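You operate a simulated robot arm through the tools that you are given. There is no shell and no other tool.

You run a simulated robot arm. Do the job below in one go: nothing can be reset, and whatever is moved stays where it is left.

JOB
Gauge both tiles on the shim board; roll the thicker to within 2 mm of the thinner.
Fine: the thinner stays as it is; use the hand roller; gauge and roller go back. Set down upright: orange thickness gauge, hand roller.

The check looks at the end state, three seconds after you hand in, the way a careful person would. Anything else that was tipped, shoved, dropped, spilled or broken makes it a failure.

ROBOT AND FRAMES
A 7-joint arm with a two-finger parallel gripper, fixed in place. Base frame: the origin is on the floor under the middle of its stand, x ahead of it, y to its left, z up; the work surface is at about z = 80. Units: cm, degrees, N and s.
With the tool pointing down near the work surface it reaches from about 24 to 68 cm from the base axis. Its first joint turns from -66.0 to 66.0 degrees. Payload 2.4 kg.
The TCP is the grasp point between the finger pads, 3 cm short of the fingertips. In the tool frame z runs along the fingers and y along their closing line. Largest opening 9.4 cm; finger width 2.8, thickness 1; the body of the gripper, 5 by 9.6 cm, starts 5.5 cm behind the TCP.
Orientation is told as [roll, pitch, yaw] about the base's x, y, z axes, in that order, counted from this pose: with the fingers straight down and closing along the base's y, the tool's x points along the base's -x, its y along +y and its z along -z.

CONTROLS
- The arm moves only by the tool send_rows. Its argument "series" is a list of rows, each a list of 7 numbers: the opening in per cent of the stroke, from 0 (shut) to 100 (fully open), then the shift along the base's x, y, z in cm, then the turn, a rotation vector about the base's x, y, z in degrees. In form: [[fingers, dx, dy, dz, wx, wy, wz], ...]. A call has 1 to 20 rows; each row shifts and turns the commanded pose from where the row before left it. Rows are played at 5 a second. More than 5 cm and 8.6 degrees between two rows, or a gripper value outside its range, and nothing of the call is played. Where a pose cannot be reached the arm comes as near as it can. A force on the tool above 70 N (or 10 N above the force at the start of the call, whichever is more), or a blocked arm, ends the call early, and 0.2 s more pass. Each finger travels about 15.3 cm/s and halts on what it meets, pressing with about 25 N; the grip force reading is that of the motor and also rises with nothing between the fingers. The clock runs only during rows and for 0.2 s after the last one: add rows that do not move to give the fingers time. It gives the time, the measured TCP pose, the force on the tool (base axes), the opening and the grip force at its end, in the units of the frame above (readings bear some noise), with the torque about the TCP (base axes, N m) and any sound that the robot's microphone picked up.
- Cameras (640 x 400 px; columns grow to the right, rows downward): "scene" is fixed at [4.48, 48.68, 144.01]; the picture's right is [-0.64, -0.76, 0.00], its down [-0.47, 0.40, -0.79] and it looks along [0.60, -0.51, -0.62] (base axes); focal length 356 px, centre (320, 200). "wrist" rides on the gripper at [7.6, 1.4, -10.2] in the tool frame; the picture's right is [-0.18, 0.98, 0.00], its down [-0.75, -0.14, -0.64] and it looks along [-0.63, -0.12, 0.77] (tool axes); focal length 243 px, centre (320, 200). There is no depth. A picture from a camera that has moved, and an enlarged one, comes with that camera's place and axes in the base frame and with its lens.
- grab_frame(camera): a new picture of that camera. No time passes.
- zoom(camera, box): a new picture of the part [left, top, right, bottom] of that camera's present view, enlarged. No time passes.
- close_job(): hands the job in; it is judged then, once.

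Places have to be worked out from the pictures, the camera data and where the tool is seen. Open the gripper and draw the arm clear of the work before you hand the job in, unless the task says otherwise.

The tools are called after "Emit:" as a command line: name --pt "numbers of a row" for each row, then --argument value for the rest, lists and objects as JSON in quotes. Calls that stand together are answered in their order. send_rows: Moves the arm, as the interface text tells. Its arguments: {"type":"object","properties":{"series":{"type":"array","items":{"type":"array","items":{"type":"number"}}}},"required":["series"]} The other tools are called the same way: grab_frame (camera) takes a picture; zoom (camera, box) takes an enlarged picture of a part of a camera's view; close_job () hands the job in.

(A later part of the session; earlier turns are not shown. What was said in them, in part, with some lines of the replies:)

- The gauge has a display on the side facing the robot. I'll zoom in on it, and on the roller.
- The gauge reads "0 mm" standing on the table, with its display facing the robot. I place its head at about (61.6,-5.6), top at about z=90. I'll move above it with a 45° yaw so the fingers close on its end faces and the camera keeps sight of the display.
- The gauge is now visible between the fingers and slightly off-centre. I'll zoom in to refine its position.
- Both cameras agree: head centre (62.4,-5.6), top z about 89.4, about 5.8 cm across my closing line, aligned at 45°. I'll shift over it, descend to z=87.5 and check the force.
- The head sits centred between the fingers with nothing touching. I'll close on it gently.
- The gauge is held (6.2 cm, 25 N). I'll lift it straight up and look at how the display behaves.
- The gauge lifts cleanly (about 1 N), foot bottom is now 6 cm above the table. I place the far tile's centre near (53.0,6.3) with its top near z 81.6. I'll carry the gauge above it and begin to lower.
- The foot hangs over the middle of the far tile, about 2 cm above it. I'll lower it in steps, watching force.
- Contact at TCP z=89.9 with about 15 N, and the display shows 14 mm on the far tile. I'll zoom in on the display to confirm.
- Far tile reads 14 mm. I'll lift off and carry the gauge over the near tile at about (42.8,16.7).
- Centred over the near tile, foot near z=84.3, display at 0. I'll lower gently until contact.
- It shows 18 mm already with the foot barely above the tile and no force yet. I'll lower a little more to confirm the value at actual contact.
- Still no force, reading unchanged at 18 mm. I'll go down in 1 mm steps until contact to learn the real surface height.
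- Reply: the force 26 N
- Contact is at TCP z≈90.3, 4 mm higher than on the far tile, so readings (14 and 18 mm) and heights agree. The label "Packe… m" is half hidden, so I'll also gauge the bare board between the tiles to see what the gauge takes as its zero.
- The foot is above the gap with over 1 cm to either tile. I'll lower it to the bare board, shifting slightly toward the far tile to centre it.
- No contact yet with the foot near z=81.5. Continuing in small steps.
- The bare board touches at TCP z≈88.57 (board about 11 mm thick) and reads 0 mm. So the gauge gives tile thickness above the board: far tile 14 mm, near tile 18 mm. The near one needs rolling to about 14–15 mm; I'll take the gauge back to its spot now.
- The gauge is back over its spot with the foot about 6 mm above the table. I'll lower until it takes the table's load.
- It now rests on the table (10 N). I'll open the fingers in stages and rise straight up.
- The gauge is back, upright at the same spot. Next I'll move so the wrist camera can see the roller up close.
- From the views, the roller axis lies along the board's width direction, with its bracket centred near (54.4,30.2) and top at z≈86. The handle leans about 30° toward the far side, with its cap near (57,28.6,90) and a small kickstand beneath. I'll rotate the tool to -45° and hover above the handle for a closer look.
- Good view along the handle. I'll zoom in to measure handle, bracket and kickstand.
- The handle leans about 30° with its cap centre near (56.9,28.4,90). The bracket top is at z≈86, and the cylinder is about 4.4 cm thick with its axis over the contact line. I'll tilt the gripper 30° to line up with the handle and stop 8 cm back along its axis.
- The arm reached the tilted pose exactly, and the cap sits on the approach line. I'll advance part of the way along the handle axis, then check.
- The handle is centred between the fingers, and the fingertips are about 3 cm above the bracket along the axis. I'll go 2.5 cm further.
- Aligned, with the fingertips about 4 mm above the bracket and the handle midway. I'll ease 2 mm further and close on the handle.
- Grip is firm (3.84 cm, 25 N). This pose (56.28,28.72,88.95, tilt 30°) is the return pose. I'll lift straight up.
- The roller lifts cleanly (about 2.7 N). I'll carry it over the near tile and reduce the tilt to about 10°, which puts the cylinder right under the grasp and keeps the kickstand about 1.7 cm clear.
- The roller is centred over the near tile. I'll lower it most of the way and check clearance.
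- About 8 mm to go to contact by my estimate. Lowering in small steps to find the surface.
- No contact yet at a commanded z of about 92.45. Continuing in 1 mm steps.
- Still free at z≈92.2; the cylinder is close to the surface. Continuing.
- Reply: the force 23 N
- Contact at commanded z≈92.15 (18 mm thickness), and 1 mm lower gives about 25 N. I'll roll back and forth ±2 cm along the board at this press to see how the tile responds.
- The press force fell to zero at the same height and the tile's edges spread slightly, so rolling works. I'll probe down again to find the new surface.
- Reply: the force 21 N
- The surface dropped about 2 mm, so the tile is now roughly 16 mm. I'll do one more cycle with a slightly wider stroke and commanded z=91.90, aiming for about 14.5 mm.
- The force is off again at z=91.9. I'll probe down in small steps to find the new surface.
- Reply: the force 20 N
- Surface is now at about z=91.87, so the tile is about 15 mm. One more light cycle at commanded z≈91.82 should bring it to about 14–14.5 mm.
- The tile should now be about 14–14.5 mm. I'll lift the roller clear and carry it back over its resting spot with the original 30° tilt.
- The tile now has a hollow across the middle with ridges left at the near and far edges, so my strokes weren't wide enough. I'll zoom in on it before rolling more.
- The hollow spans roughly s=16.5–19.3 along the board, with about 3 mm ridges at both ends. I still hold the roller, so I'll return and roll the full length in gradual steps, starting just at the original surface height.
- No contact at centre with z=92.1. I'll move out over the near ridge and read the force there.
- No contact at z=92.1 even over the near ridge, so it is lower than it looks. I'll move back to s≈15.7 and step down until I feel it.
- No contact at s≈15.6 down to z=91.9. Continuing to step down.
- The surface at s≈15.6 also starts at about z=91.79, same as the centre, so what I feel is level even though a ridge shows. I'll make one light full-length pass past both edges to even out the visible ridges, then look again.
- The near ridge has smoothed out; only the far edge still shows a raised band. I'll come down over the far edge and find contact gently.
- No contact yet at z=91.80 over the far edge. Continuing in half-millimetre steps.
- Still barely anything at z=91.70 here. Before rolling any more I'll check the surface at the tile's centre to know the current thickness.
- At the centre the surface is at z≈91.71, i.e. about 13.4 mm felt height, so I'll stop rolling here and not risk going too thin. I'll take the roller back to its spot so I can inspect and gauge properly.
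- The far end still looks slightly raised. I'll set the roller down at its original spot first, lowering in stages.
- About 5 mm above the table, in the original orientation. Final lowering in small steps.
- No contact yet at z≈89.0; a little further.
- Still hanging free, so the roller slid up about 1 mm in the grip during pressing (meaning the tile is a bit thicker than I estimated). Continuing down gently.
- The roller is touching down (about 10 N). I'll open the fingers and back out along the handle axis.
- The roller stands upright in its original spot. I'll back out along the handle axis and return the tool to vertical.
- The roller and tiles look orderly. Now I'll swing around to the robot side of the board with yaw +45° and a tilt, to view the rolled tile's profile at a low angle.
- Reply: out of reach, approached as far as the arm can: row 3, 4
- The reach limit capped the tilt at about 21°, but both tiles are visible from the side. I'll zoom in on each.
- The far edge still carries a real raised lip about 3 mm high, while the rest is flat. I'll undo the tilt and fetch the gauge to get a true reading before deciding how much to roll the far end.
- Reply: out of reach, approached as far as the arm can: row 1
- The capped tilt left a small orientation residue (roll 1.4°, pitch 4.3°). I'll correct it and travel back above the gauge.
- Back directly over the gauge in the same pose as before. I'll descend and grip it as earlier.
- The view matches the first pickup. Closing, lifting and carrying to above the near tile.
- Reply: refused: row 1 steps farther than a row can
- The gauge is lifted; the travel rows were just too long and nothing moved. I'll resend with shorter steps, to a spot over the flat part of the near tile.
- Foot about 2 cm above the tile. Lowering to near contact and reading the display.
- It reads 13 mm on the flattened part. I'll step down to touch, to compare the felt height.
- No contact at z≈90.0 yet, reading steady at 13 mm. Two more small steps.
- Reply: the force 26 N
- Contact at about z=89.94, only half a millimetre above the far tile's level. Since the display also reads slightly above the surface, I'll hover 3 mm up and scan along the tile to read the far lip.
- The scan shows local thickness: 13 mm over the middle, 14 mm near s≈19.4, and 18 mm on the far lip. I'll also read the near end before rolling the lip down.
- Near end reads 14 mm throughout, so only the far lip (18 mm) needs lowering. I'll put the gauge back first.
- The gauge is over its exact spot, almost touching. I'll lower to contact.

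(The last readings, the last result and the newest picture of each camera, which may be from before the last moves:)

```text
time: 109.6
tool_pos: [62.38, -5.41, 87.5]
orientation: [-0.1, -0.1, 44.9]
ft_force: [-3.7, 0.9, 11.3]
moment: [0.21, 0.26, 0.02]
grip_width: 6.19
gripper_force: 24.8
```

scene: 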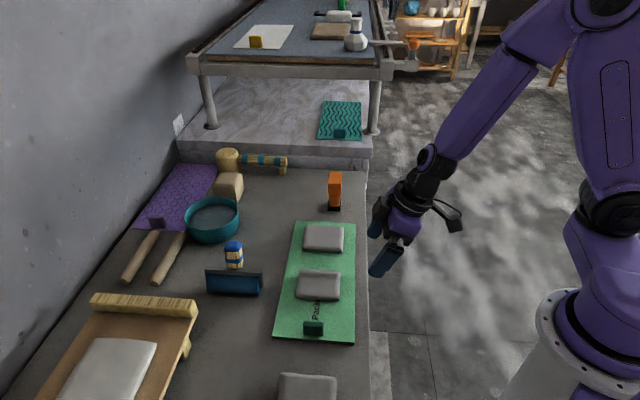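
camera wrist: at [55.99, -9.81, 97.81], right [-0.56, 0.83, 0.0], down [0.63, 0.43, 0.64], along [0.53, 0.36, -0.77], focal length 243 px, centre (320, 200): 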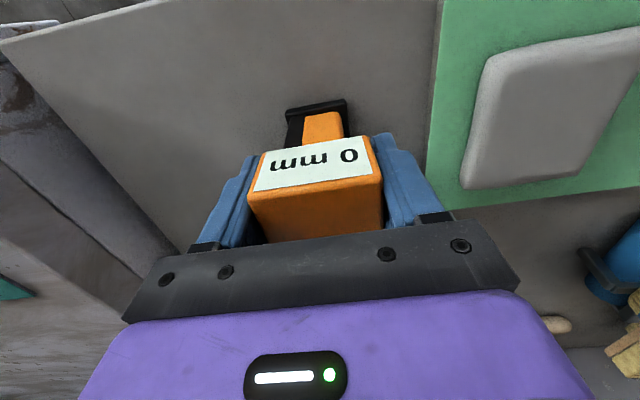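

It stands on the table. Opening and rising clear, then I'll head back toward the roller with yaw turned to -45°.

Emit:
send_rows --pt "68 0 0 0.03 0 0 0" --pt "75 0 0 0 0 0 0" --pt "95 0 0 0 0 0 0" --pt "100 0 0 0 0 0 0" --pt "100 0 0 3 0 0 0" --pt "100 0 0 4 0 0 0" --pt "100 0 0 4 0 0 0" --pt "100 0 0 3.4 0 0 0" --pt "100 0 0 0 0 0 0"

Emit:
send_rows --pt "100 0 2.83 0 0 0 -8.2" --pt "100 0 2.83 0 0 0 -8.2" --pt "100 0 2.83 0 0 0 -8.2" --pt "100 -0.2 2.83 0 0 0 -8.2" --pt "100 -0.3 2.83 0 0 0 -8.2" --pt "100 -0.4 2.83 0 0 0 -8.2" --pt "100 -0.4 2.83 0 0 0 -8.2" --pt "100 -0.4 2.83 0 0 0 -8.2" --pt "100 -0.4 2.83 0 0 0 -8.2" --pt "100 -0.4 2.83 0 0 0 -8.2" --pt "100 -0.4 2.83 0 0 0 -8.0" --pt "100 0 0 0 0 0 0"

Emit:
grab_frame --camera "scene"

Emit:
grab_frame --camera "wrist"

```text
time: 111.6
tool_pos: [62.39, -5.45, 101.79]
orientation: [-0.1, -0.1, 45.0]
ft_force: [0.2, -0.5, -0.3]
moment: [-0.02, -0.02, -0.01]
grip_width: 9.4
gripper_force: 0.0
```

```text
time: 114.2
tool_pos: [59.39, 25.6, 101.85]
orientation: [-0.1, -0.1, -45.0]
ft_force: [0.7, -0.2, 0.0]
moment: [0.01, 0.02, 0.0]
grip_width: 9.39
gripper_force: 0.1
```

```text
taken
```

scene: 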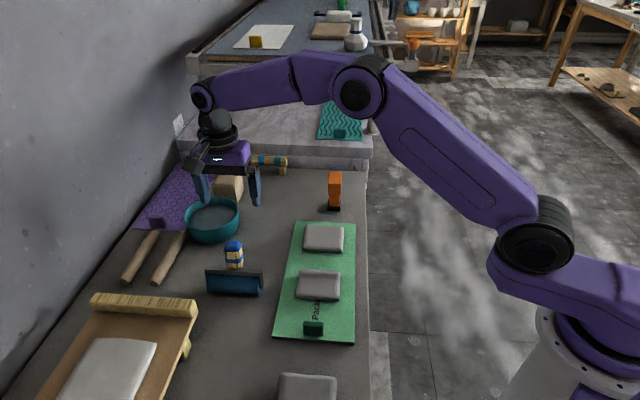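

```text
taken
camera wrist: at [55.11, 32.08, 112.16], right [0.83, 0.56, 0.0], down [0.43, -0.63, 0.64], along [0.36, -0.53, -0.77], focal length 243 px, centre (320, 200)
```

wrist: 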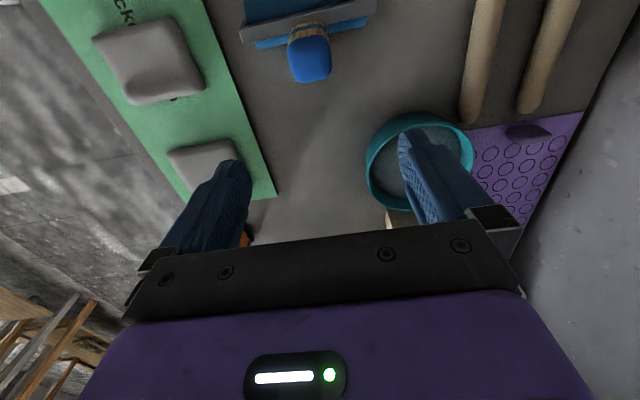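

Gauge and everything else are in order. I'll tilt to the handle's lean again and approach the roller handle along its axis.

Emit:
send_rows --pt "100 -0.08 0.08 -1.5 5.3 5.3 0" --pt "100 -0.08 0.08 -1.5 5.3 5.3 0" --pt "100 -0.07 0.07 -1.5 5.3 5.3 0" --pt "100 -0.07 0.07 -1.45 5.3 5.3 0" --pt "100 0 0 0 0 0 0"

Emit:
send_rows --pt "100 -0.65 0.65 -1.58 0 0 0" --pt "100 -0.65 0.65 -1.58 0 0 0" --pt "100 -0.65 0.65 -1.58 0 0 0" --pt "100 0 0 0 0 0 0"

Emit:
grab_frame --camera "wrist"

Emit:
zoom --camera "scene" --box '[190, 210, 290, 300]'

```text
time: 115.4
tool_pos: [59.06, 25.83, 96.02]
orientation: [-0.1, 30.0, -45.0]
ft_force: [0.5, 0.7, 0.2]
moment: [0.0, 0.03, 0.02]
grip_width: 9.4
gripper_force: 0.2
```

```text
time: 116.4
tool_pos: [57.14, 27.94, 91.16]
orientation: [0.0, 29.9, -45.0]
ft_force: [0.4, -0.8, 0.1]
moment: [0.0, 0.01, 0.01]
grip_width: 9.43
gripper_force: 0.0
```

```text
taken
camera wrist: at [57.19, 29.97, 103.92], right [0.81, 0.58, -0.09], down [0.59, -0.79, 0.18], along [0.03, -0.2, -0.98], focal length 243 px, centre (320, 200)
```

wrist: 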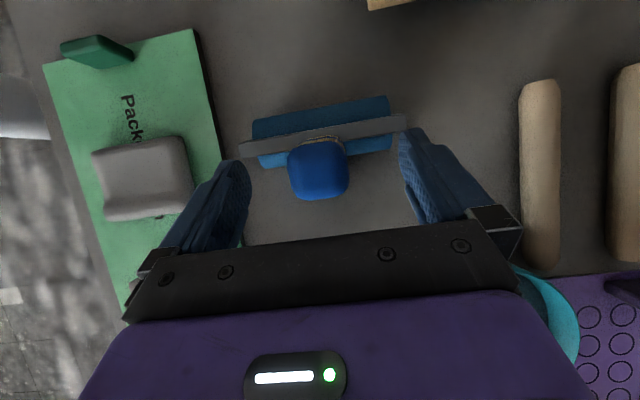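

```text
4.44 times, centred on (240, 255) of scene
camera zoom: at [4.48, 48.68, 144.01], right [-0.64, -0.76, 0.0], down [-0.47, 0.4, -0.79], along [0.6, -0.51, -0.62], focal length 1581 px, centre (676, -44)
```

zoom: 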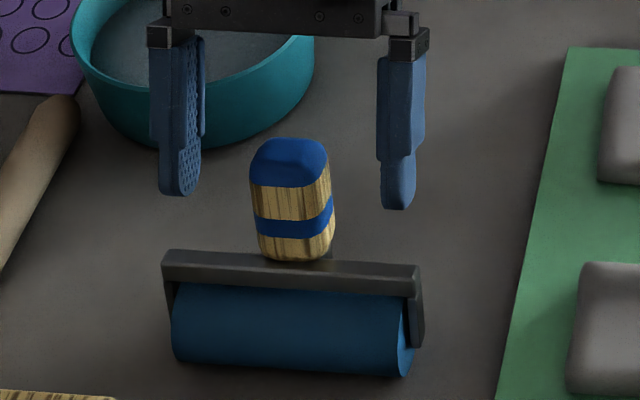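

The view matches the first pickup. I'll finish the approach and close on the handle.

Emit:
send_rows --pt "100 -0.34 0.34 -0.87 0 0 0" --pt "100 -0.34 0.34 -0.87 0 0 0" --pt "100 -0.17 0.17 -0.43 0 0 0" --pt "100 0 0 0 0 0 0"

Emit:
zoom --camera "scene" --box '[190, 220, 290, 300]'

```text
time: 117.4
tool_pos: [56.36, 28.81, 89.03]
orientation: [-0.1, 29.9, -45.0]
ft_force: [0.3, 0.1, 0.2]
moment: [0.02, 0.03, 0.01]
grip_width: 9.39
gripper_force: 0.0
```

```text
5.00 times, centred on (240, 260) of scene
camera zoom: at [4.48, 48.68, 144.01], right [-0.64, -0.76, 0.0], down [-0.47, 0.4, -0.79], along [0.6, -0.51, -0.62], focal length 1779 px, centre (720, -100)
```

zoom: 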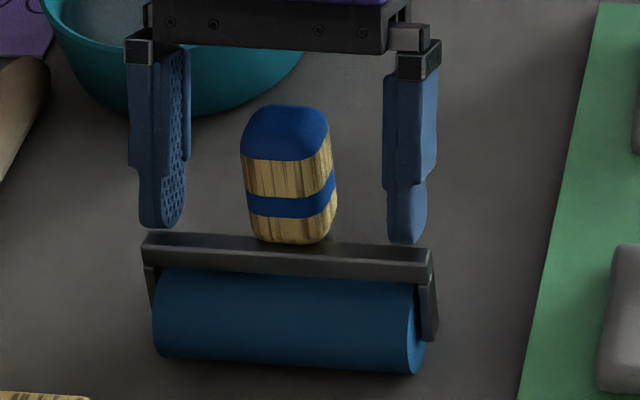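

Aligned with the fingertips just above the bracket. Closing, then lifting.

Emit:
send_rows --pt "60 0 0 0 0 0 0" --pt "45 0 0 0 0 0 0" --pt "35 0 0 0 0 0 0" --pt "20 0 0 0 0 0 0" --pt "10 0 0 0 0 0 0" --pt "10 0 0 0 0 0 0"

Emit:
send_rows --pt "10 0 0 0.5 0 0 0" --pt "10 0 0 1.5 0 0 0" --pt "10 0 0 3.0 0 0 0" --pt "10 0 0 3.0 0 0 0" --pt "10 0 0 0 0 0 0"

Emit:
grab_frame --camera "wrist"

```text
time: 118.8
tool_pos: [56.4, 28.75, 89.02]
orientation: [-0.1, 29.9, -45.0]
ft_force: [-1.0, -0.9, 0.5]
moment: [-0.02, 0.06, 0.06]
grip_width: 3.83
gripper_force: 25.1
```

```text
time: 120.0
tool_pos: [56.41, 28.83, 97.15]
orientation: [0.0, 29.9, -45.0]
ft_force: [0.4, -0.3, -3.0]
moment: [0.03, -0.01, 0.04]
grip_width: 3.82
gripper_force: 24.9
```

```text
taken
camera wrist: at [56.38, 30.87, 109.87], right [0.81, 0.58, -0.09], down [0.59, -0.79, 0.18], along [0.03, -0.2, -0.98], focal length 243 px, centre (320, 200)
```

wrist: 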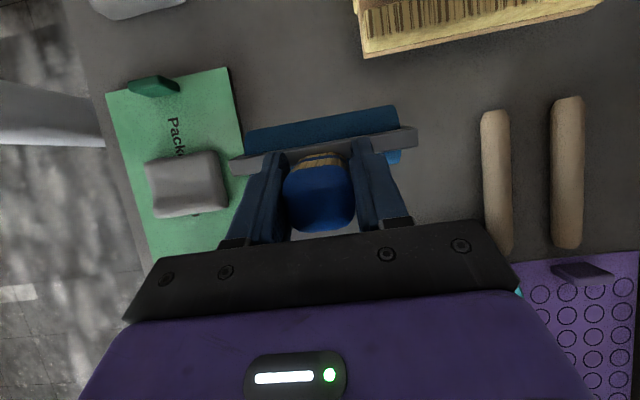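

Roller in hand again. I'll carry it over the far end of the near tile (s≈20.2) at the 10° tilt.

Emit:
send_rows --pt "10 -3.08 -3.32 0 -4.71 -4.71 0" --pt "10 -3.08 -3.32 0 -4.71 -4.71 0" --pt "10 -3.08 -3.32 0 -4.72 -4.72 0" --pt "10 -3.08 -3.32 0 0 0 0" --pt "10 0 0 -2.0 0 0 0" --pt "10 0 0 -2.0 0 0 0" --pt "10 0 0 -0.9 0 0 0" --pt "10 0 0 0 0 0 0"

Emit:
zoom --camera "scene" --box '[270, 230, 370, 310]'

```text
time: 121.8
tool_pos: [44.14, 15.45, 92.13]
orientation: [-0.1, 9.9, -45.0]
ft_force: [-0.2, -0.2, -1.9]
moment: [0.02, 0.03, 0.0]
grip_width: 3.84
gripper_force: 25.1
```

```text
5.00 times, centred on (320, 270) of scene
camera zoom: at [4.48, 48.69, 144.01], right [-0.64, -0.76, 0.0], down [-0.47, 0.4, -0.79], along [0.6, -0.51, -0.62], focal length 1779 px, centre (320, -150)
```

zoom: 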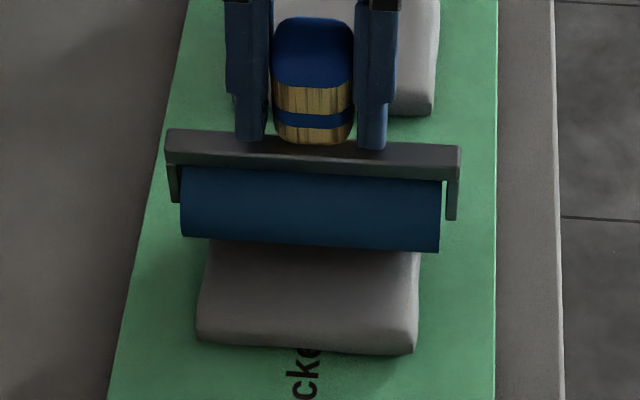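

Positioned over the far lip, just above the surface. Stepping down to find contact.

Emit:
send_rows --pt "10 0 0 -0.2 0 0 0" --pt "10 0 0 0 0 0 0"

Emit:
send_rows --pt "10 0 0 -0.07 0 0 0" --pt "10 0 0 0 0 0 0"

Emit:
send_rows --pt "10 0 0 -0.05 0 0 0" --pt "10 0 0 0 0 0 0"

```text
time: 122.4
tool_pos: [44.04, 15.58, 91.95]
orientation: [-0.1, 10.0, -45.1]
ft_force: [0.1, 0.5, -2.7]
moment: [0.01, -0.03, 0.01]
grip_width: 3.83
gripper_force: 24.2
```

```text
time: 123.0
tool_pos: [44.11, 15.63, 91.84]
orientation: [-0.2, 9.9, -45.0]
ft_force: [-1.8, -1.2, 1.0]
moment: [0.06, -0.03, -0.01]
grip_width: 3.84
gripper_force: 24.7
```

```text
time: 123.6
tool_pos: [44.16, 15.51, 91.9]
orientation: [0.1, 9.9, -45.0]
ft_force: [-1.2, -2.3, 11.3]
moment: [-0.04, 0.0, 0.01]
grip_width: 3.82
gripper_force: 25.2
```

Light contact (about 14 N). I'll roll outward over the far edge and back, the same stroke that levelled the near end.

Emit:
send_rows --pt "10 0.283 -0.283 0 0 0 0" --pt "10 0.283 -0.283 0 0 0 0" --pt "10 0.283 -0.283 0 0 0 0" --pt "10 -0.283 0.283 0 0 0 0" --pt "10 -0.283 0.283 0 0 0 0" --pt "10 -0.283 0.283 0 0 0 0" --pt "10 0 0 0 0 0 0"

Emit:
send_rows --pt "10 0 0 1.5 0 0 0" --pt "10 1.5 1.5 2.5 0 0 0" --pt "10 3.0 3.0 0 0 0 0" --pt "10 3.0 3.0 0 0 0 0" --pt "10 0 0 0 0 0 0"

Emit:
zoom --camera "scene" --box '[285, 255, 355, 305]'

Emit:
grab_frame --camera "wrist"

```text
time: 125.2
tool_pos: [44.0, 15.52, 91.84]
orientation: [0.0, 9.9, -45.0]
ft_force: [0.2, -0.3, -2.9]
moment: [0.01, 0.03, 0.03]
grip_width: 3.8
gripper_force: 25.3
```

```text
time: 126.4
tool_pos: [51.66, 23.04, 95.69]
orientation: [-0.1, 9.9, -45.0]
ft_force: [0.0, 0.8, -2.3]
moment: [-0.02, 0.03, -0.01]
grip_width: 3.81
gripper_force: 25.1
```

```text
8.00 times, centred on (320, 280) of scene
camera zoom: at [4.48, 48.69, 144.01], right [-0.64, -0.76, 0.0], down [-0.47, 0.4, -0.79], along [0.6, -0.51, -0.62], focal length 2846 px, centre (320, -440)
```

zoom: 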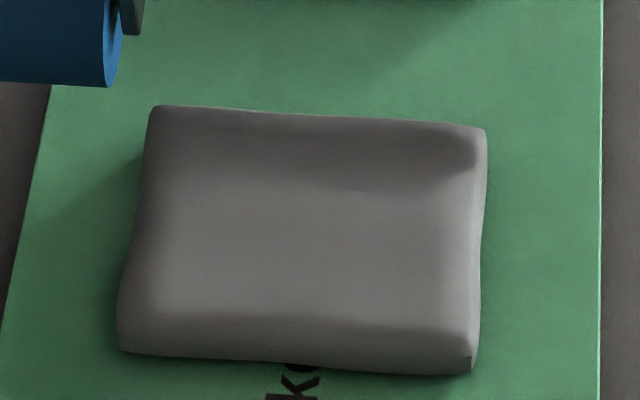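

```text
taken
camera wrist: at [48.61, 28.09, 107.16], right [0.82, 0.57, -0.03], down [0.5, -0.7, 0.5], along [0.26, -0.43, -0.86], focal length 243 px, centre (320, 200)
```

wrist: 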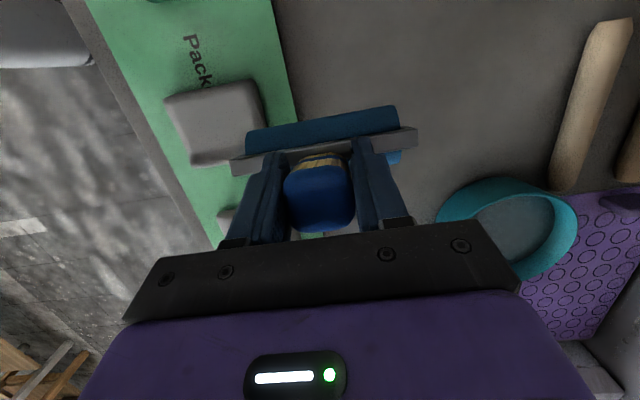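

Contact released after the stroke. I'll zoom in from the wrist camera to judge the lip's shape now.

Emit:
zoom --camera "wrist" --box '[150, 60, 270, 180]'

Emit:
zoom --camera "scene" --box '[290, 260, 350, 300]'

```text
3.33 times, centred on (210, 120) of wrist
camera zoom: at [48.61, 28.09, 107.16], right [0.82, 0.57, -0.03], down [0.5, -0.7, 0.5], along [0.26, -0.43, -0.86], focal length 809 px, centre (687, 467)
```

zoom: 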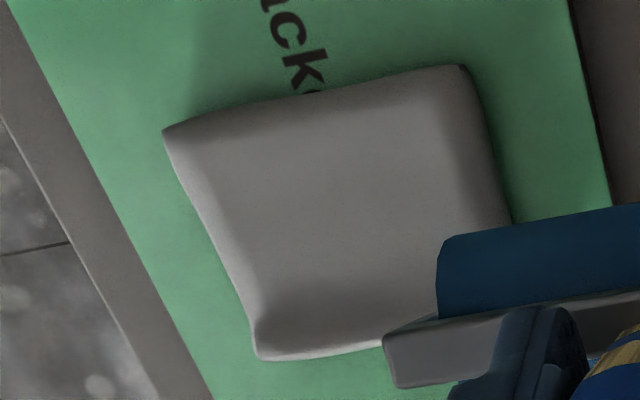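

```text
10.00 times, centred on (320, 280) of scene
camera zoom: at [4.48, 48.69, 144.01], right [-0.64, -0.76, 0.0], down [-0.47, 0.4, -0.79], along [0.6, -0.51, -0.62], focal length 3558 px, centre (320, -600)
```

zoom: 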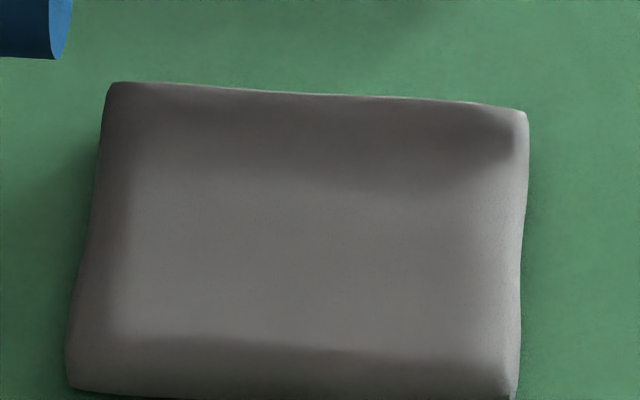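

The far edge still shows a narrow lip at about s=20.9–21.5; contact was lost before the roller reached it. I'll come down further out, at s≈21.0, and press lightly there.

Emit:
send_rows --pt "10 -2.31 -2.69 0 0 0 0" --pt "10 -2.31 -2.69 0 0 0 0" --pt "10 -2.31 -2.69 0 0 0 0" --pt "10 0 0 -2.5 0 0 0" --pt "10 0 0 -1.4 0 0 0" --pt "10 0 0 0 0 0 0"

Emit:
send_rows --pt "10 0 0 -0.06 0 0 0" --pt "10 0 0 0 0 0 0"

Emit:
send_rows --pt "10 0 0 -0.05 0 0 0" --pt "10 0 0 0 0 0 0"

Emit:
send_rows --pt "10 0 0 -0.05 0 0 0" --pt "10 0 0 0 0 0 0"

```text
time: 127.8
tool_pos: [44.71, 14.93, 91.78]
orientation: [0.0, 9.9, -45.0]
ft_force: [0.2, 0.6, -3.4]
moment: [0.03, -0.02, -0.01]
grip_width: 3.81
gripper_force: 25.6
```

```text
time: 128.4
tool_pos: [44.67, 15.02, 91.77]
orientation: [-0.1, 10.0, -45.0]
ft_force: [-0.1, -0.7, -1.0]
moment: [0.03, -0.06, 0.0]
grip_width: 3.81
gripper_force: 25.1
```

```text
time: 129.0
tool_pos: [44.67, 14.94, 91.76]
orientation: [0.0, 9.8, -45.0]
ft_force: [0.0, -0.7, 7.1]
moment: [-0.01, -0.01, 0.02]
grip_width: 3.79
gripper_force: 24.7
```

```text
time: 129.6
tool_pos: [44.71, 14.95, 91.76]
orientation: [0.1, 9.9, -44.9]
ft_force: [0.0, -0.8, 14.7]
moment: [-0.03, 0.01, 0.02]
grip_width: 3.8
gripper_force: 25.0
```

Contact near z=91.84 and now about 17 N on the lip itself. I'll roll short slow strokes between s≈20.4 and 21.6.

Emit:
send_rows --pt "10 0.141 -0.141 0 0 0 0" --pt "10 0.141 -0.141 0 0 0 0" --pt "10 0.141 -0.141 0 0 0 0" --pt "10 -0.141 0.141 0 0 0 0" --pt "10 -0.141 0.141 0 0 0 0" --pt "10 -0.141 0.141 0 0 0 0" --pt "10 -0.141 0.141 0 0 0 0" --pt "10 -0.141 0.141 0 0 0 0" --pt "10 -0.141 0.141 0 0 0 0" --pt "10 0.141 -0.141 0 0 0 0" --pt "10 0.141 -0.141 0 0 0 0" --pt "10 0.141 -0.141 0 0 0 0" --pt "10 0 0 0 0 0 0"

Emit:
send_rows --pt "10 0 0 1.5 0 0 0" --pt "10 1.5 1.5 2.5 0 0 0" --pt "10 3.0 3.0 0 0 0 0" --pt "10 3.0 3.0 0 0 0 0" --pt "10 0 0 0 0 0 0"

Emit:
zoom --camera "scene" --box '[285, 255, 355, 305]'

Emit:
zoom --camera "wrist" --box '[150, 60, 270, 180]'

```text
time: 132.4
tool_pos: [44.61, 15.08, 91.71]
orientation: [-0.1, 9.9, -45.0]
ft_force: [0.3, -0.1, -2.7]
moment: [0.01, -0.01, 0.02]
grip_width: 3.86
gripper_force: 24.9
```

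```text
time: 133.6
tool_pos: [52.09, 22.52, 95.73]
orientation: [-0.2, 10.0, -45.1]
ft_force: [-0.2, 0.6, -2.7]
moment: [0.04, 0.0, 0.04]
grip_width: 3.81
gripper_force: 25.1
```

```text
8.00 times, centred on (320, 280) of scene
camera zoom: at [4.48, 48.69, 144.01], right [-0.64, -0.76, 0.0], down [-0.47, 0.4, -0.79], along [0.6, -0.51, -0.62], focal length 2846 px, centre (320, -440)
```

zoom: 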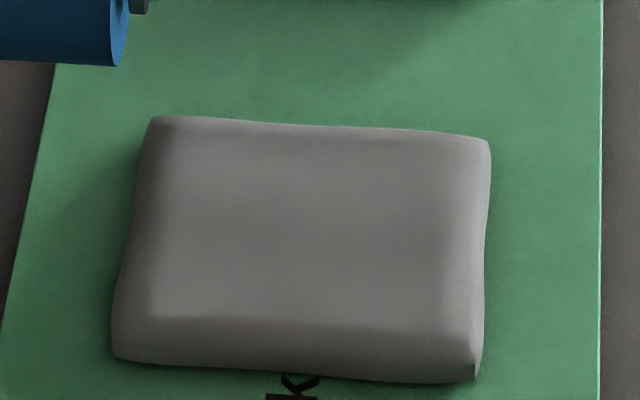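

```text
3.33 times, centred on (210, 120) of wrist
camera zoom: at [49.05, 27.53, 107.19], right [0.82, 0.57, -0.03], down [0.5, -0.7, 0.5], along [0.26, -0.43, -0.86], focal length 809 px, centre (687, 467)
```

zoom: 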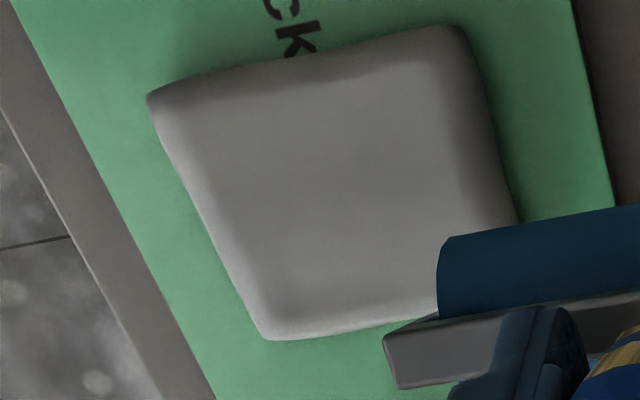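

The lip is gone and the tile looks flat all over. I'll take the roller back to its place.

Emit:
send_rows --pt "10 0 0 1.28 0 0 0" --pt "10 1.42 2.12 0 4.72 4.72 0" --pt "10 1.42 2.12 0 4.71 4.71 0" --pt "10 1.41 2.11 0 4.71 4.71 0" --pt "10 0 0 -2.5 0 0 0" --pt "10 0 0 -2.5 0 0 0" --pt "10 0 0 -2.0 0 0 0" --pt "10 0 0 -0.5 0 0 0" --pt "10 0 0 0 0 0 0"

Emit:
zoom --camera "scene" --box '[190, 220, 290, 300]'

```text
time: 135.6
tool_pos: [56.38, 28.71, 89.52]
orientation: [-0.1, 29.9, -45.0]
ft_force: [0.3, -0.2, -1.9]
moment: [-0.01, -0.03, -0.02]
grip_width: 3.82
gripper_force: 25.0
```

```text
5.00 times, centred on (240, 260) of scene
camera zoom: at [4.48, 48.69, 144.01], right [-0.64, -0.76, 0.0], down [-0.47, 0.4, -0.79], along [0.6, -0.51, -0.62], focal length 1779 px, centre (720, -100)
```

zoom: 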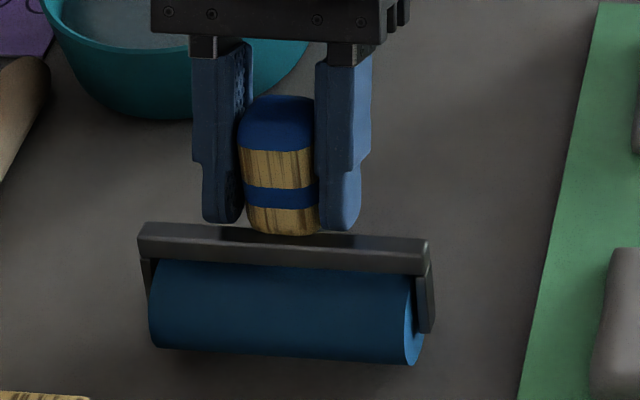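

Hovering about 5 mm above its resting place. Lowering to contact in small steps.

Emit:
send_rows --pt "10 0 0 -0.3 0 0 0" --pt "10 0 0 -0.12 0 0 0" --pt "10 0 0 0 0 0 0"

Emit:
send_rows --pt "10 0 0 -0.07 0 0 0" --pt "10 0 0 0 0 0 0"

Emit:
send_rows --pt "10 0 0 -0.06 0 0 0" --pt "10 0 0 0 0 0 0"

```text
time: 136.4
tool_pos: [56.35, 28.84, 89.11]
orientation: [-0.1, 29.8, -45.0]
ft_force: [0.1, 0.7, -2.5]
moment: [-0.03, 0.0, 0.0]
grip_width: 3.79
gripper_force: 24.7
```

```text
time: 137.0
tool_pos: [56.29, 28.75, 89.06]
orientation: [0.0, 29.8, -44.9]
ft_force: [-0.3, -1.2, 1.2]
moment: [-0.16, -0.02, 0.01]
grip_width: 3.81
gripper_force: 25.0
```

```text
time: 137.6
tool_pos: [56.24, 28.84, 89.06]
orientation: [0.0, 29.9, -45.1]
ft_force: [-1.4, -2.1, 10.7]
moment: [-0.4, -0.07, -0.05]
grip_width: 3.8
gripper_force: 24.9
```

The roller is touching down at the expected height. Opening gradually, then backing out along the handle axis.

Emit:
send_rows --pt "38 0 0 0 0 0 0" --pt "42 0 0 0 0 0 0" --pt "48 0 0 0 0 0 0" --pt "60 0 0 0 0 0 0" --pt "85 0 0 0 0 0 0" --pt "100 0 0 0 0 0 0" --pt "100 0 0 0 0 0 0"

Emit:
zoom --camera "scene" --box '[190, 220, 290, 300]'

Emit:
send_rows --pt "100 0.53 -0.53 1.3 0 0 0" --pt "100 1.06 -1.06 2.6 0 0 0" --pt "100 1.06 -1.06 2.6 0 0 0" --pt "100 1.06 -1.06 2.6 0 0 0" --pt "100 0 0 2 -5.3 -5.3 0" --pt "100 0 0 2 -5.3 -5.3 0" --pt "100 0 0 0 -5.3 -5.3 0" --pt "100 0 0 0 -5.3 -5.3 0" --pt "100 0 0 0 0 0 0"

Emit:
grab_frame --camera "scene"

```text
time: 139.2
tool_pos: [56.27, 28.81, 88.92]
orientation: [-0.1, 29.8, -45.0]
ft_force: [-0.2, 0.0, 0.6]
moment: [0.02, -0.01, 0.0]
grip_width: 9.39
gripper_force: 0.1
```

```text
5.00 times, centred on (240, 260) of scene
camera zoom: at [4.48, 48.68, 144.01], right [-0.64, -0.76, 0.0], down [-0.47, 0.4, -0.79], along [0.6, -0.51, -0.62], focal length 1779 px, centre (720, -100)
```

zoom: 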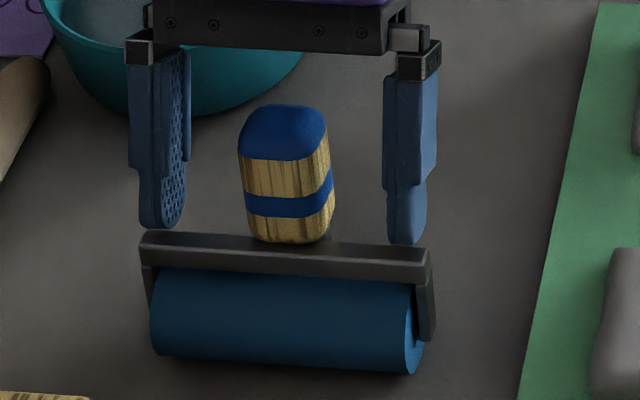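

```text
time: 141.2
tool_pos: [60.06, 25.11, 102.11]
orientation: [-0.2, -0.2, -45.0]
ft_force: [0.8, 0.0, -0.2]
moment: [0.0, -0.04, 0.01]
grip_width: 9.41
gripper_force: 0.0
```

```text
taken
```

scene: 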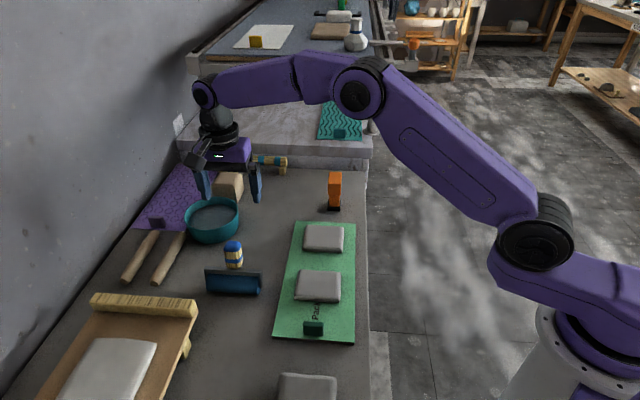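

Roller upright and in place. Now back to the gauge to verify the whole tile.

Emit:
send_rows --pt "100 0.21 -2.78 0 0 0 8.2" --pt "100 0.21 -2.78 0 0 0 8.2" --pt "100 0.21 -2.78 0 0 0 8.2" --pt "100 0.21 -2.78 0 0 0 8.2" --pt "100 0.21 -2.78 0 0 0 8.2" --pt "100 0.21 -2.78 0 0 0 8.2" --pt "100 0.21 -2.78 0 0 0 8.2" --pt "100 0.21 -2.78 0 0 0 8.2" --pt "100 0.21 -2.78 0 0 0 8.2" --pt "100 0.21 -2.78 0 0 0 8.2" --pt "100 0.21 -2.75 0 0 0 8.0" --pt "100 0 0 0 0 0 0"

Emit:
grab_frame --camera "wrist"

```text
time: 143.8
tool_pos: [62.33, -5.36, 101.98]
orientation: [-0.2, -0.2, 45.0]
ft_force: [0.0, 0.1, -0.5]
moment: [-0.01, -0.01, 0.02]
grip_width: 9.42
gripper_force: 0.1
```

```text
taken
camera wrist: at [55.99, -9.86, 112.37], right [-0.57, 0.82, 0.0], down [0.63, 0.43, 0.64], along [0.53, 0.36, -0.77], focal length 243 px, centre (320, 200)
```

wrist: 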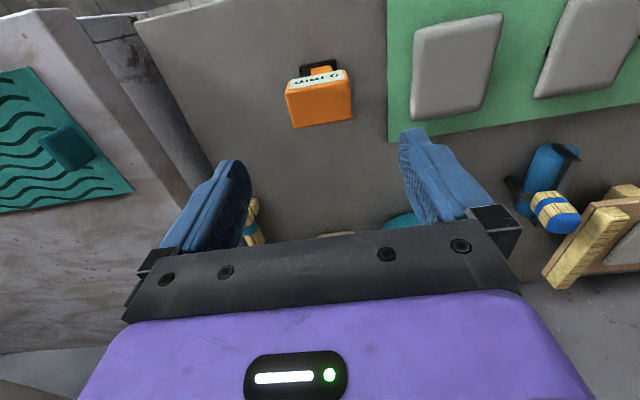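

Directly over the gauge again. Descending and gripping it, then lifting.

Emit:
send_rows --pt "100 0 -0.05 -4 0 0 0" --pt "100 0 0 -4 0 0 0" --pt "100 0 0 -3.5 0 0 0" --pt "100 0 0 -2 0 0 0" --pt "100 0 0 -1.0 0 0 0" --pt "100 0 0 0 0 0 0"

Emit:
grab_frame --camera "wrist"

Emit:
send_rows --pt "70 0 0 0 0 0 0" --pt "62 0 0 0 0 0 0" --pt "50 0 0 0 0 0 0" --pt "40 0 0 0 0 0 0" --pt "40 0 0 0 0 0 0" --pt "40 0 0 0.5 0 0 0" --pt "40 0 0 2.5 0 0 0" --pt "40 0 0 3 0 0 0" --pt "40 0 0 0 0 0 0"

```text
time: 145.2
tool_pos: [62.25, -5.43, 87.45]
orientation: [-0.1, -0.1, 45.0]
ft_force: [-0.5, 0.2, 0.5]
moment: [-0.02, -0.01, 0.0]
grip_width: 9.41
gripper_force: 0.0
```

```text
taken
camera wrist: at [56.0, -9.88, 97.84], right [-0.56, 0.83, 0.0], down [0.63, 0.43, 0.64], along [0.53, 0.36, -0.77], focal length 243 px, centre (320, 200)
```

wrist: 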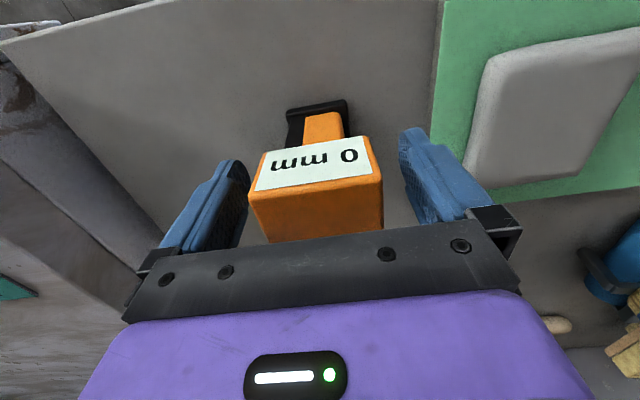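

```text
time: 147.2
tool_pos: [62.28, -5.46, 93.6]
orientation: [-0.2, -0.1, 45.0]
ft_force: [-0.8, -0.5, -1.7]
moment: [0.0, 0.01, 0.0]
grip_width: 6.2
gripper_force: 25.0
```

Gauge lifted. Carrying it over the near tile to a hover 3–4 mm above and scanning along its length.

Emit:
send_rows --pt "40 -2.91 3.26 0 0 0 0" --pt "40 -2.91 3.26 0 0 0 0" --pt "40 -2.91 3.26 0 0 0 0" --pt "40 -2.91 3.26 0 0 0 0" --pt "40 -2.91 3.26 0 0 0 0" --pt "40 -2.91 3.26 0 0 0 0" --pt "40 -2.89 3.26 0 0 0 0" --pt "40 0 0 -1.5 0 0 0" --pt "40 0 0 -1.3 0 0 0" --pt "40 0 0 -0.4 0 0 0" --pt "40 0 0 0 0 0 0"

Emit:
zoom --camera "wrist" --box '[240, 40, 400, 220]'

Emit:
send_rows --pt "40 0.707 -0.707 0 0 0 0" --pt "40 0 0 0 0 0 0"

Emit:
zoom --camera "wrist" --box '[240, 40, 400, 220]'

Emit:
send_rows --pt "40 0.707 -0.707 0 0 0 0" --pt "40 0 0 0 0 0 0"

Emit:
zoom --camera "wrist" --box '[240, 40, 400, 220]'

Emit:
send_rows --pt "40 0.707 -0.707 0 0 0 0" --pt "40 0 0 0 0 0 0"

Emit:
zoom --camera "wrist" --box '[240, 40, 400, 220]'

```text
time: 149.6
tool_pos: [42.03, 17.27, 90.36]
orientation: [0.0, -0.1, 45.0]
ft_force: [0.7, -1.1, -0.5]
moment: [-0.02, 0.01, 0.01]
grip_width: 6.19
gripper_force: 25.6
```

```text
2.22 times, centred on (320, 130) of wrist
camera zoom: at [35.66, 12.95, 100.61], right [-0.56, 0.83, 0.0], down [0.63, 0.43, 0.64], along [0.53, 0.36, -0.77], focal length 539 px, centre (320, 356)
```

zoom: 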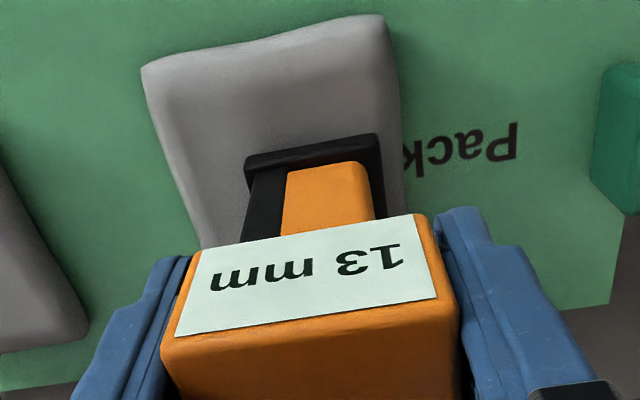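

```text
time: 150.2
tool_pos: [42.79, 16.69, 90.4]
orientation: [-0.1, -0.1, 45.1]
ft_force: [0.8, 0.1, -0.9]
moment: [-0.04, 0.01, 0.02]
grip_width: 6.19
gripper_force: 24.8
```

```text
2.22 times, centred on (320, 130) of wrist
camera zoom: at [36.36, 12.23, 100.62], right [-0.56, 0.83, 0.0], down [0.63, 0.43, 0.64], along [0.53, 0.36, -0.77], focal length 539 px, centre (320, 356)
```

zoom: 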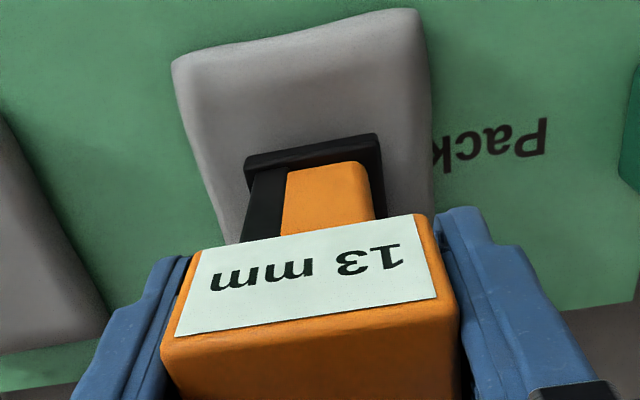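

```text
time: 150.8
tool_pos: [43.41, 15.91, 90.27]
orientation: [0.0, -0.1, 45.0]
ft_force: [-0.5, -0.3, -0.3]
moment: [0.02, -0.01, -0.03]
grip_width: 6.18
gripper_force: 24.8
```

```text
2.22 times, centred on (320, 130) of wrist
camera zoom: at [37.08, 11.49, 100.62], right [-0.57, 0.82, 0.0], down [0.63, 0.43, 0.64], along [0.53, 0.36, -0.77], focal length 539 px, centre (320, 356)
```

zoom: 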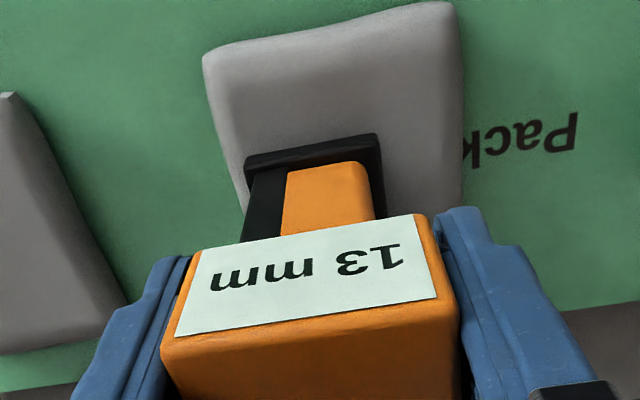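

```text
time: 151.4
tool_pos: [44.15, 15.14, 90.34]
orientation: [-0.1, -0.1, 44.9]
ft_force: [-0.2, 0.1, -0.1]
moment: [-0.03, -0.01, 0.01]
grip_width: 6.18
gripper_force: 25.3
```

```text
2.22 times, centred on (320, 130) of wrist
camera zoom: at [37.8, 10.78, 100.61], right [-0.56, 0.83, 0.0], down [0.63, 0.43, 0.64], along [0.53, 0.36, -0.77], focal length 539 px, centre (320, 356)
```

zoom: 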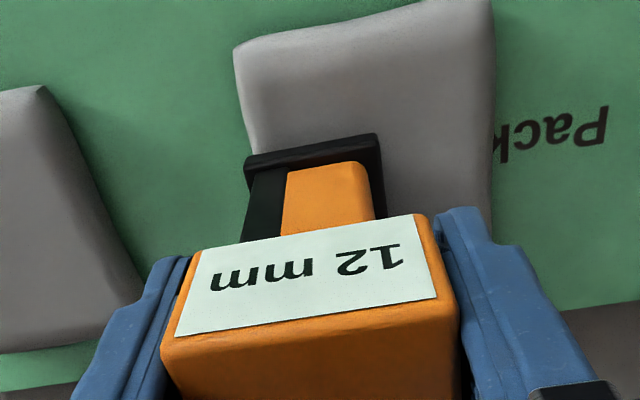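

Readings are now 13, 13, 13 and 12 mm toward the far end. I'll check the near end as well and the physical contact height.

Emit:
send_rows --pt "40 -1.414 1.414 0 0 0 0" --pt "40 -1.414 1.414 0 0 0 0" --pt "40 0 0 0 0 0 0"

Emit:
zoom --camera "wrist" --box '[240, 40, 400, 220]'

Emit:
send_rows --pt "40 -0.849 0.849 0 0 0 0" --pt "40 0 0 0 0 0 0"

Emit:
zoom --camera "wrist" --box '[240, 40, 400, 220]'

Emit:
send_rows --pt "40 1.414 -1.414 0 0 0 0" --pt "40 0.35 -0.35 -0.25 0 0 0" --pt "40 0 0 -0.1 0 0 0" --pt "40 0 0 0 0 0 0"

Emit:
zoom --camera "wrist" --box '[240, 40, 400, 220]'

```text
time: 152.2
tool_pos: [41.28, 17.93, 90.49]
orientation: [-0.1, -0.1, 45.0]
ft_force: [-0.4, -0.1, -1.2]
moment: [0.02, 0.0, 0.01]
grip_width: 6.17
gripper_force: 25.2
```

```text
2.22 times, centred on (320, 130) of wrist
camera zoom: at [34.93, 13.61, 100.68], right [-0.56, 0.83, 0.0], down [0.63, 0.43, 0.64], along [0.53, 0.36, -0.77], focal length 539 px, centre (320, 356)
```

zoom: 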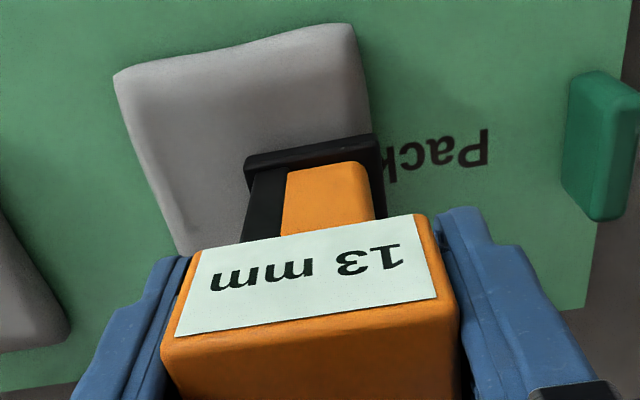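

```text
time: 152.8
tool_pos: [40.64, 18.87, 90.32]
orientation: [-0.1, -0.1, 45.0]
ft_force: [0.3, -0.2, -0.9]
moment: [-0.02, -0.01, -0.02]
grip_width: 6.18
gripper_force: 24.7
```

```text
2.22 times, centred on (320, 130) of wrist
camera zoom: at [34.13, 14.46, 100.67], right [-0.57, 0.82, 0.0], down [0.63, 0.43, 0.64], along [0.53, 0.36, -0.77], focal length 539 px, centre (320, 356)
```

zoom: 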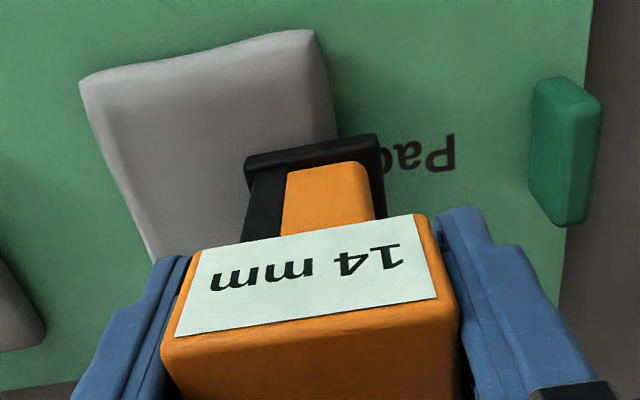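

```text
time: 153.8
tool_pos: [42.35, 17.07, 90.11]
orientation: [-0.1, -0.2, 45.0]
ft_force: [-0.2, -0.1, -0.7]
moment: [0.01, 0.0, -0.01]
grip_width: 6.18
gripper_force: 25.2
```

```text
2.22 times, centred on (320, 130) of wrist
camera zoom: at [35.9, 12.64, 100.28], right [-0.56, 0.83, 0.0], down [0.63, 0.43, 0.64], along [0.53, 0.36, -0.77], focal length 539 px, centre (320, 356)
```

zoom: 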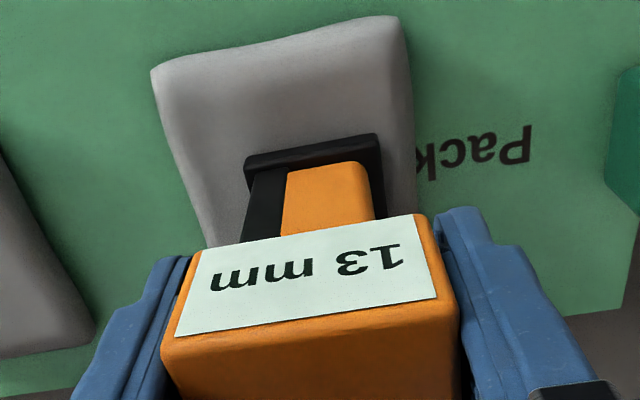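

All readings on the rolled tile are 12–14 mm (13 at centre), within 2 mm of the other tile. On the way back I'll hover over the far tile once more to confirm it still reads 14 mm.

Emit:
send_rows --pt "40 0 0 1.5 0 0 0" --pt "40 0 0 1.5 0 0 0" --pt "40 2.65 -2.72 0 0 0 0" --pt "40 2.65 -2.72 0 0 0 0" --pt "40 2.65 -2.72 0 0 0 0" --pt "40 2.65 -2.72 0 0 0 0" --pt "40 0 0 -1.5 0 0 0" --pt "40 0 0 -1.2 0 0 0" --pt "40 0 0 0 0 0 0"

Emit:
zoom --camera "wrist" --box '[240, 40, 400, 220]'

```text
time: 155.8
tool_pos: [52.94, 6.39, 90.27]
orientation: [0.0, 0.0, 44.9]
ft_force: [-0.1, -0.4, -1.5]
moment: [-0.02, 0.0, -0.01]
grip_width: 6.21
gripper_force: 24.4
```

```text
2.22 times, centred on (320, 130) of wrist
camera zoom: at [46.54, 1.83, 100.57], right [-0.56, 0.83, 0.0], down [0.63, 0.43, 0.64], along [0.53, 0.36, -0.77], focal length 539 px, centre (320, 356)
```

zoom: 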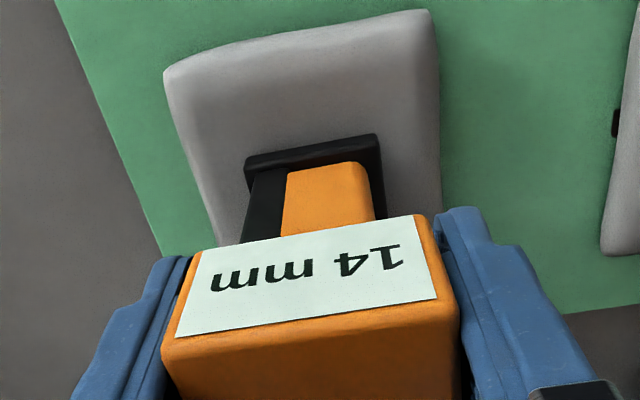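

The far tile still reads 14 mm. Returning the gauge to its spot.

Emit:
send_rows --pt "40 0 0 1.75 0 0 0" --pt "40 0 0 2.0 0 0 0" --pt "40 2.3855 -2.933 0 0 0 0" --pt "40 2.3855 -2.933 0 0 0 0" --pt "40 2.3855 -2.933 0 0 0 0" --pt "40 2.3855 -2.933 0 0 0 0" --pt "40 0 0 -2.5 0 0 0" --pt "40 0 0 -2.5 0 0 0" --pt "40 0 0 -0.85 0 0 0" --pt "40 0 0 0 0 0 0"

Emit:
send_rows --pt "40 0 0 -0.4 0 0 0" --pt "40 0 0 -0.15 0 0 0" --pt "40 0 0 0 0 0 0"

Emit:
grab_frame --camera "wrist"

```text
time: 158.0
tool_pos: [62.33, -5.44, 88.19]
orientation: [-0.1, -0.1, 45.0]
ft_force: [0.2, -0.4, -1.4]
moment: [0.0, 0.01, 0.0]
grip_width: 6.21
gripper_force: 25.5
```

```text
time: 158.8
tool_pos: [62.48, -5.5, 87.62]
orientation: [-0.2, 0.0, 45.0]
ft_force: [0.1, 0.1, 0.3]
moment: [-0.02, -0.03, 0.02]
grip_width: 6.2
gripper_force: 24.9
```

```text
taken
camera wrist: at [56.07, -9.89, 97.89], right [-0.56, 0.83, 0.0], down [0.63, 0.43, 0.64], along [0.53, 0.36, -0.77], focal length 243 px, centre (320, 200)
```

wrist: 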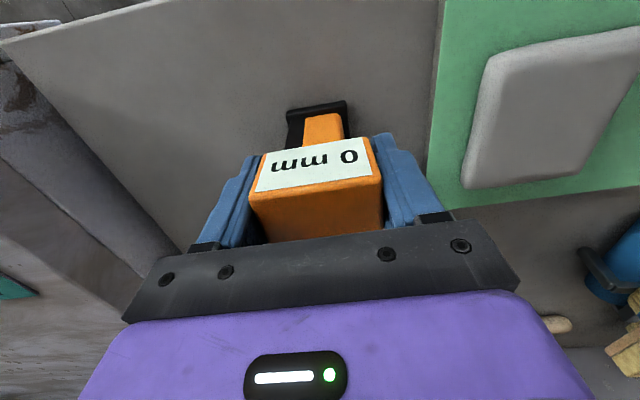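

Just above the table at the original place. Final millimetre down.

Emit:
send_rows --pt "40 0 0 -0.08 0 0 0" --pt "40 0 0 0 0 0 0"

Emit:
send_rows --pt "40 0 0 -0.05 0 0 0" --pt "40 0 0 0 0 0 0"

```text
time: 159.4
tool_pos: [62.5, -5.46, 87.65]
orientation: [0.0, -0.2, 45.0]
ft_force: [-2.4, -0.8, 5.3]
moment: [0.11, 0.21, 0.0]
grip_width: 6.21
gripper_force: 24.5
```

```text
time: 160.0
tool_pos: [62.42, -5.38, 87.61]
orientation: [-0.2, -0.1, 45.0]
ft_force: [-2.7, -1.3, 13.6]
moment: [0.08, 0.33, 0.02]
grip_width: 6.21
gripper_force: 25.2
```

The gauge is standing on the table. I'll open, rise clear, and draw the arm back to the starting area.

Emit:
send_rows --pt "68 0 0 0.04 0 0 0" --pt "75 0 0 0 0 0 0" --pt "95 0 0 0 0 0 0" --pt "100 0 0 0 0 0 0" --pt "100 0 0 3 0 0 0" --pt "100 0 0 4 0 0 0" --pt "100 0 0 4 0 0 0" --pt "100 0 0 4 0 0 0" --pt "100 -3 1 3 0 0 0" --pt "100 -4 1.5 2 0 0 0" --pt "100 -4 1.5 0 0 0 0" --pt "100 -4 1 0 0 0 0" --pt "100 -4 0 0 0 0 0" --pt "100 0 0 0 0 0 0"

Emit:
grab_frame --camera "scene"

Emit:
grab_frame --camera "wrist"

Emit:
zoom --camera "scene" --box '[270, 160, 390, 350]'

Emit:
zoom --camera "scene" --box '[180, 220, 300, 310]'

```text
time: 163.0
tool_pos: [43.31, -0.42, 107.57]
orientation: [-0.1, -0.1, 45.0]
ft_force: [0.2, 0.5, -0.3]
moment: [0.01, 0.0, 0.02]
grip_width: 9.39
gripper_force: 0.1
```

```text
taken
```

scene: 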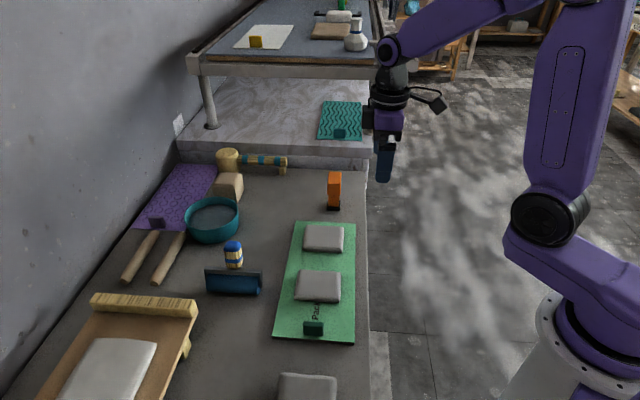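

```text
taken
camera wrist: at [37.01, -4.86, 117.89], right [-0.56, 0.83, 0.0], down [0.63, 0.43, 0.64], along [0.53, 0.36, -0.77], focal length 243 px, centre (320, 200)
```

wrist: 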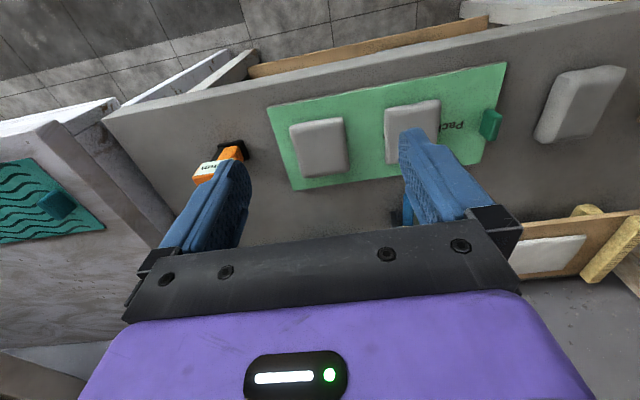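

```text
2.11 times, centred on (330, 255) of scene
camera zoom: at [4.47, 48.68, 144.01], right [-0.64, -0.76, 0.0], down [-0.47, 0.4, -0.79], along [0.6, -0.51, -0.62], focal length 749 px, centre (299, 84)
```

zoom: 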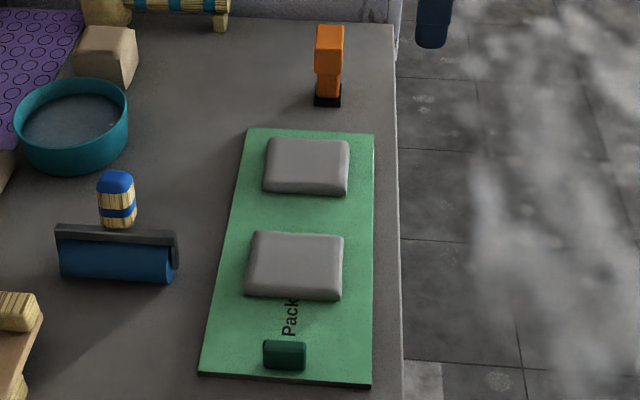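

```text
4.44 times, centred on (240, 265) of scene
camera zoom: at [4.47, 48.68, 144.01], right [-0.64, -0.76, 0.0], down [-0.47, 0.4, -0.79], along [0.6, -0.51, -0.62], focal length 1581 px, centre (676, -89)
```

zoom: 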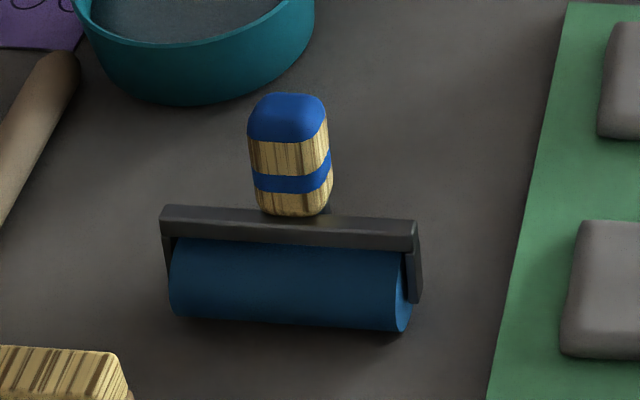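

Everything is in place: the gauge and roller stand upright where they started and the arm is clear with the gripper open. The far tile still reads 14 mm, and the rolled one now reads 12–14 mm (13 at centre). Handing in.

Emit:
close_job

```text
The job is handed in.
```

I rolled the thicker tile down to match the thinner one. The gauge and the hand roller are back upright in their places, and the job is handed in.

| Tile | Before | After |
|---|---|---|
| Far tile (thinner, left alone) | 14 mm | 14 mm |
| Near tile (thicker, rolled) | 18 mm | 13 mm at the centre |

- **Evenness:** the near tile is not perfectly even. It reads 14 mm at the near end, 13 mm across the middle and 12 mm at the far end. The 12 mm reading is right at the 2 mm limit, and the display only shows whole millimetres.
- **Extra rolling:** my first strokes were too short and left 18 mm ridges at both ends of the near tile, so I rolled each end down afterwards. The tile spread a little and may have slid a couple of millimetres toward the near end of the board.
- **Unread label:** the board's label "Packe… m" was mostly hidden under the near tile, so I couldn't read all of it. The gauge reads 0 mm on the bare board, so I took its readings as true tile thickness. I saw no sign of packing under either tile.
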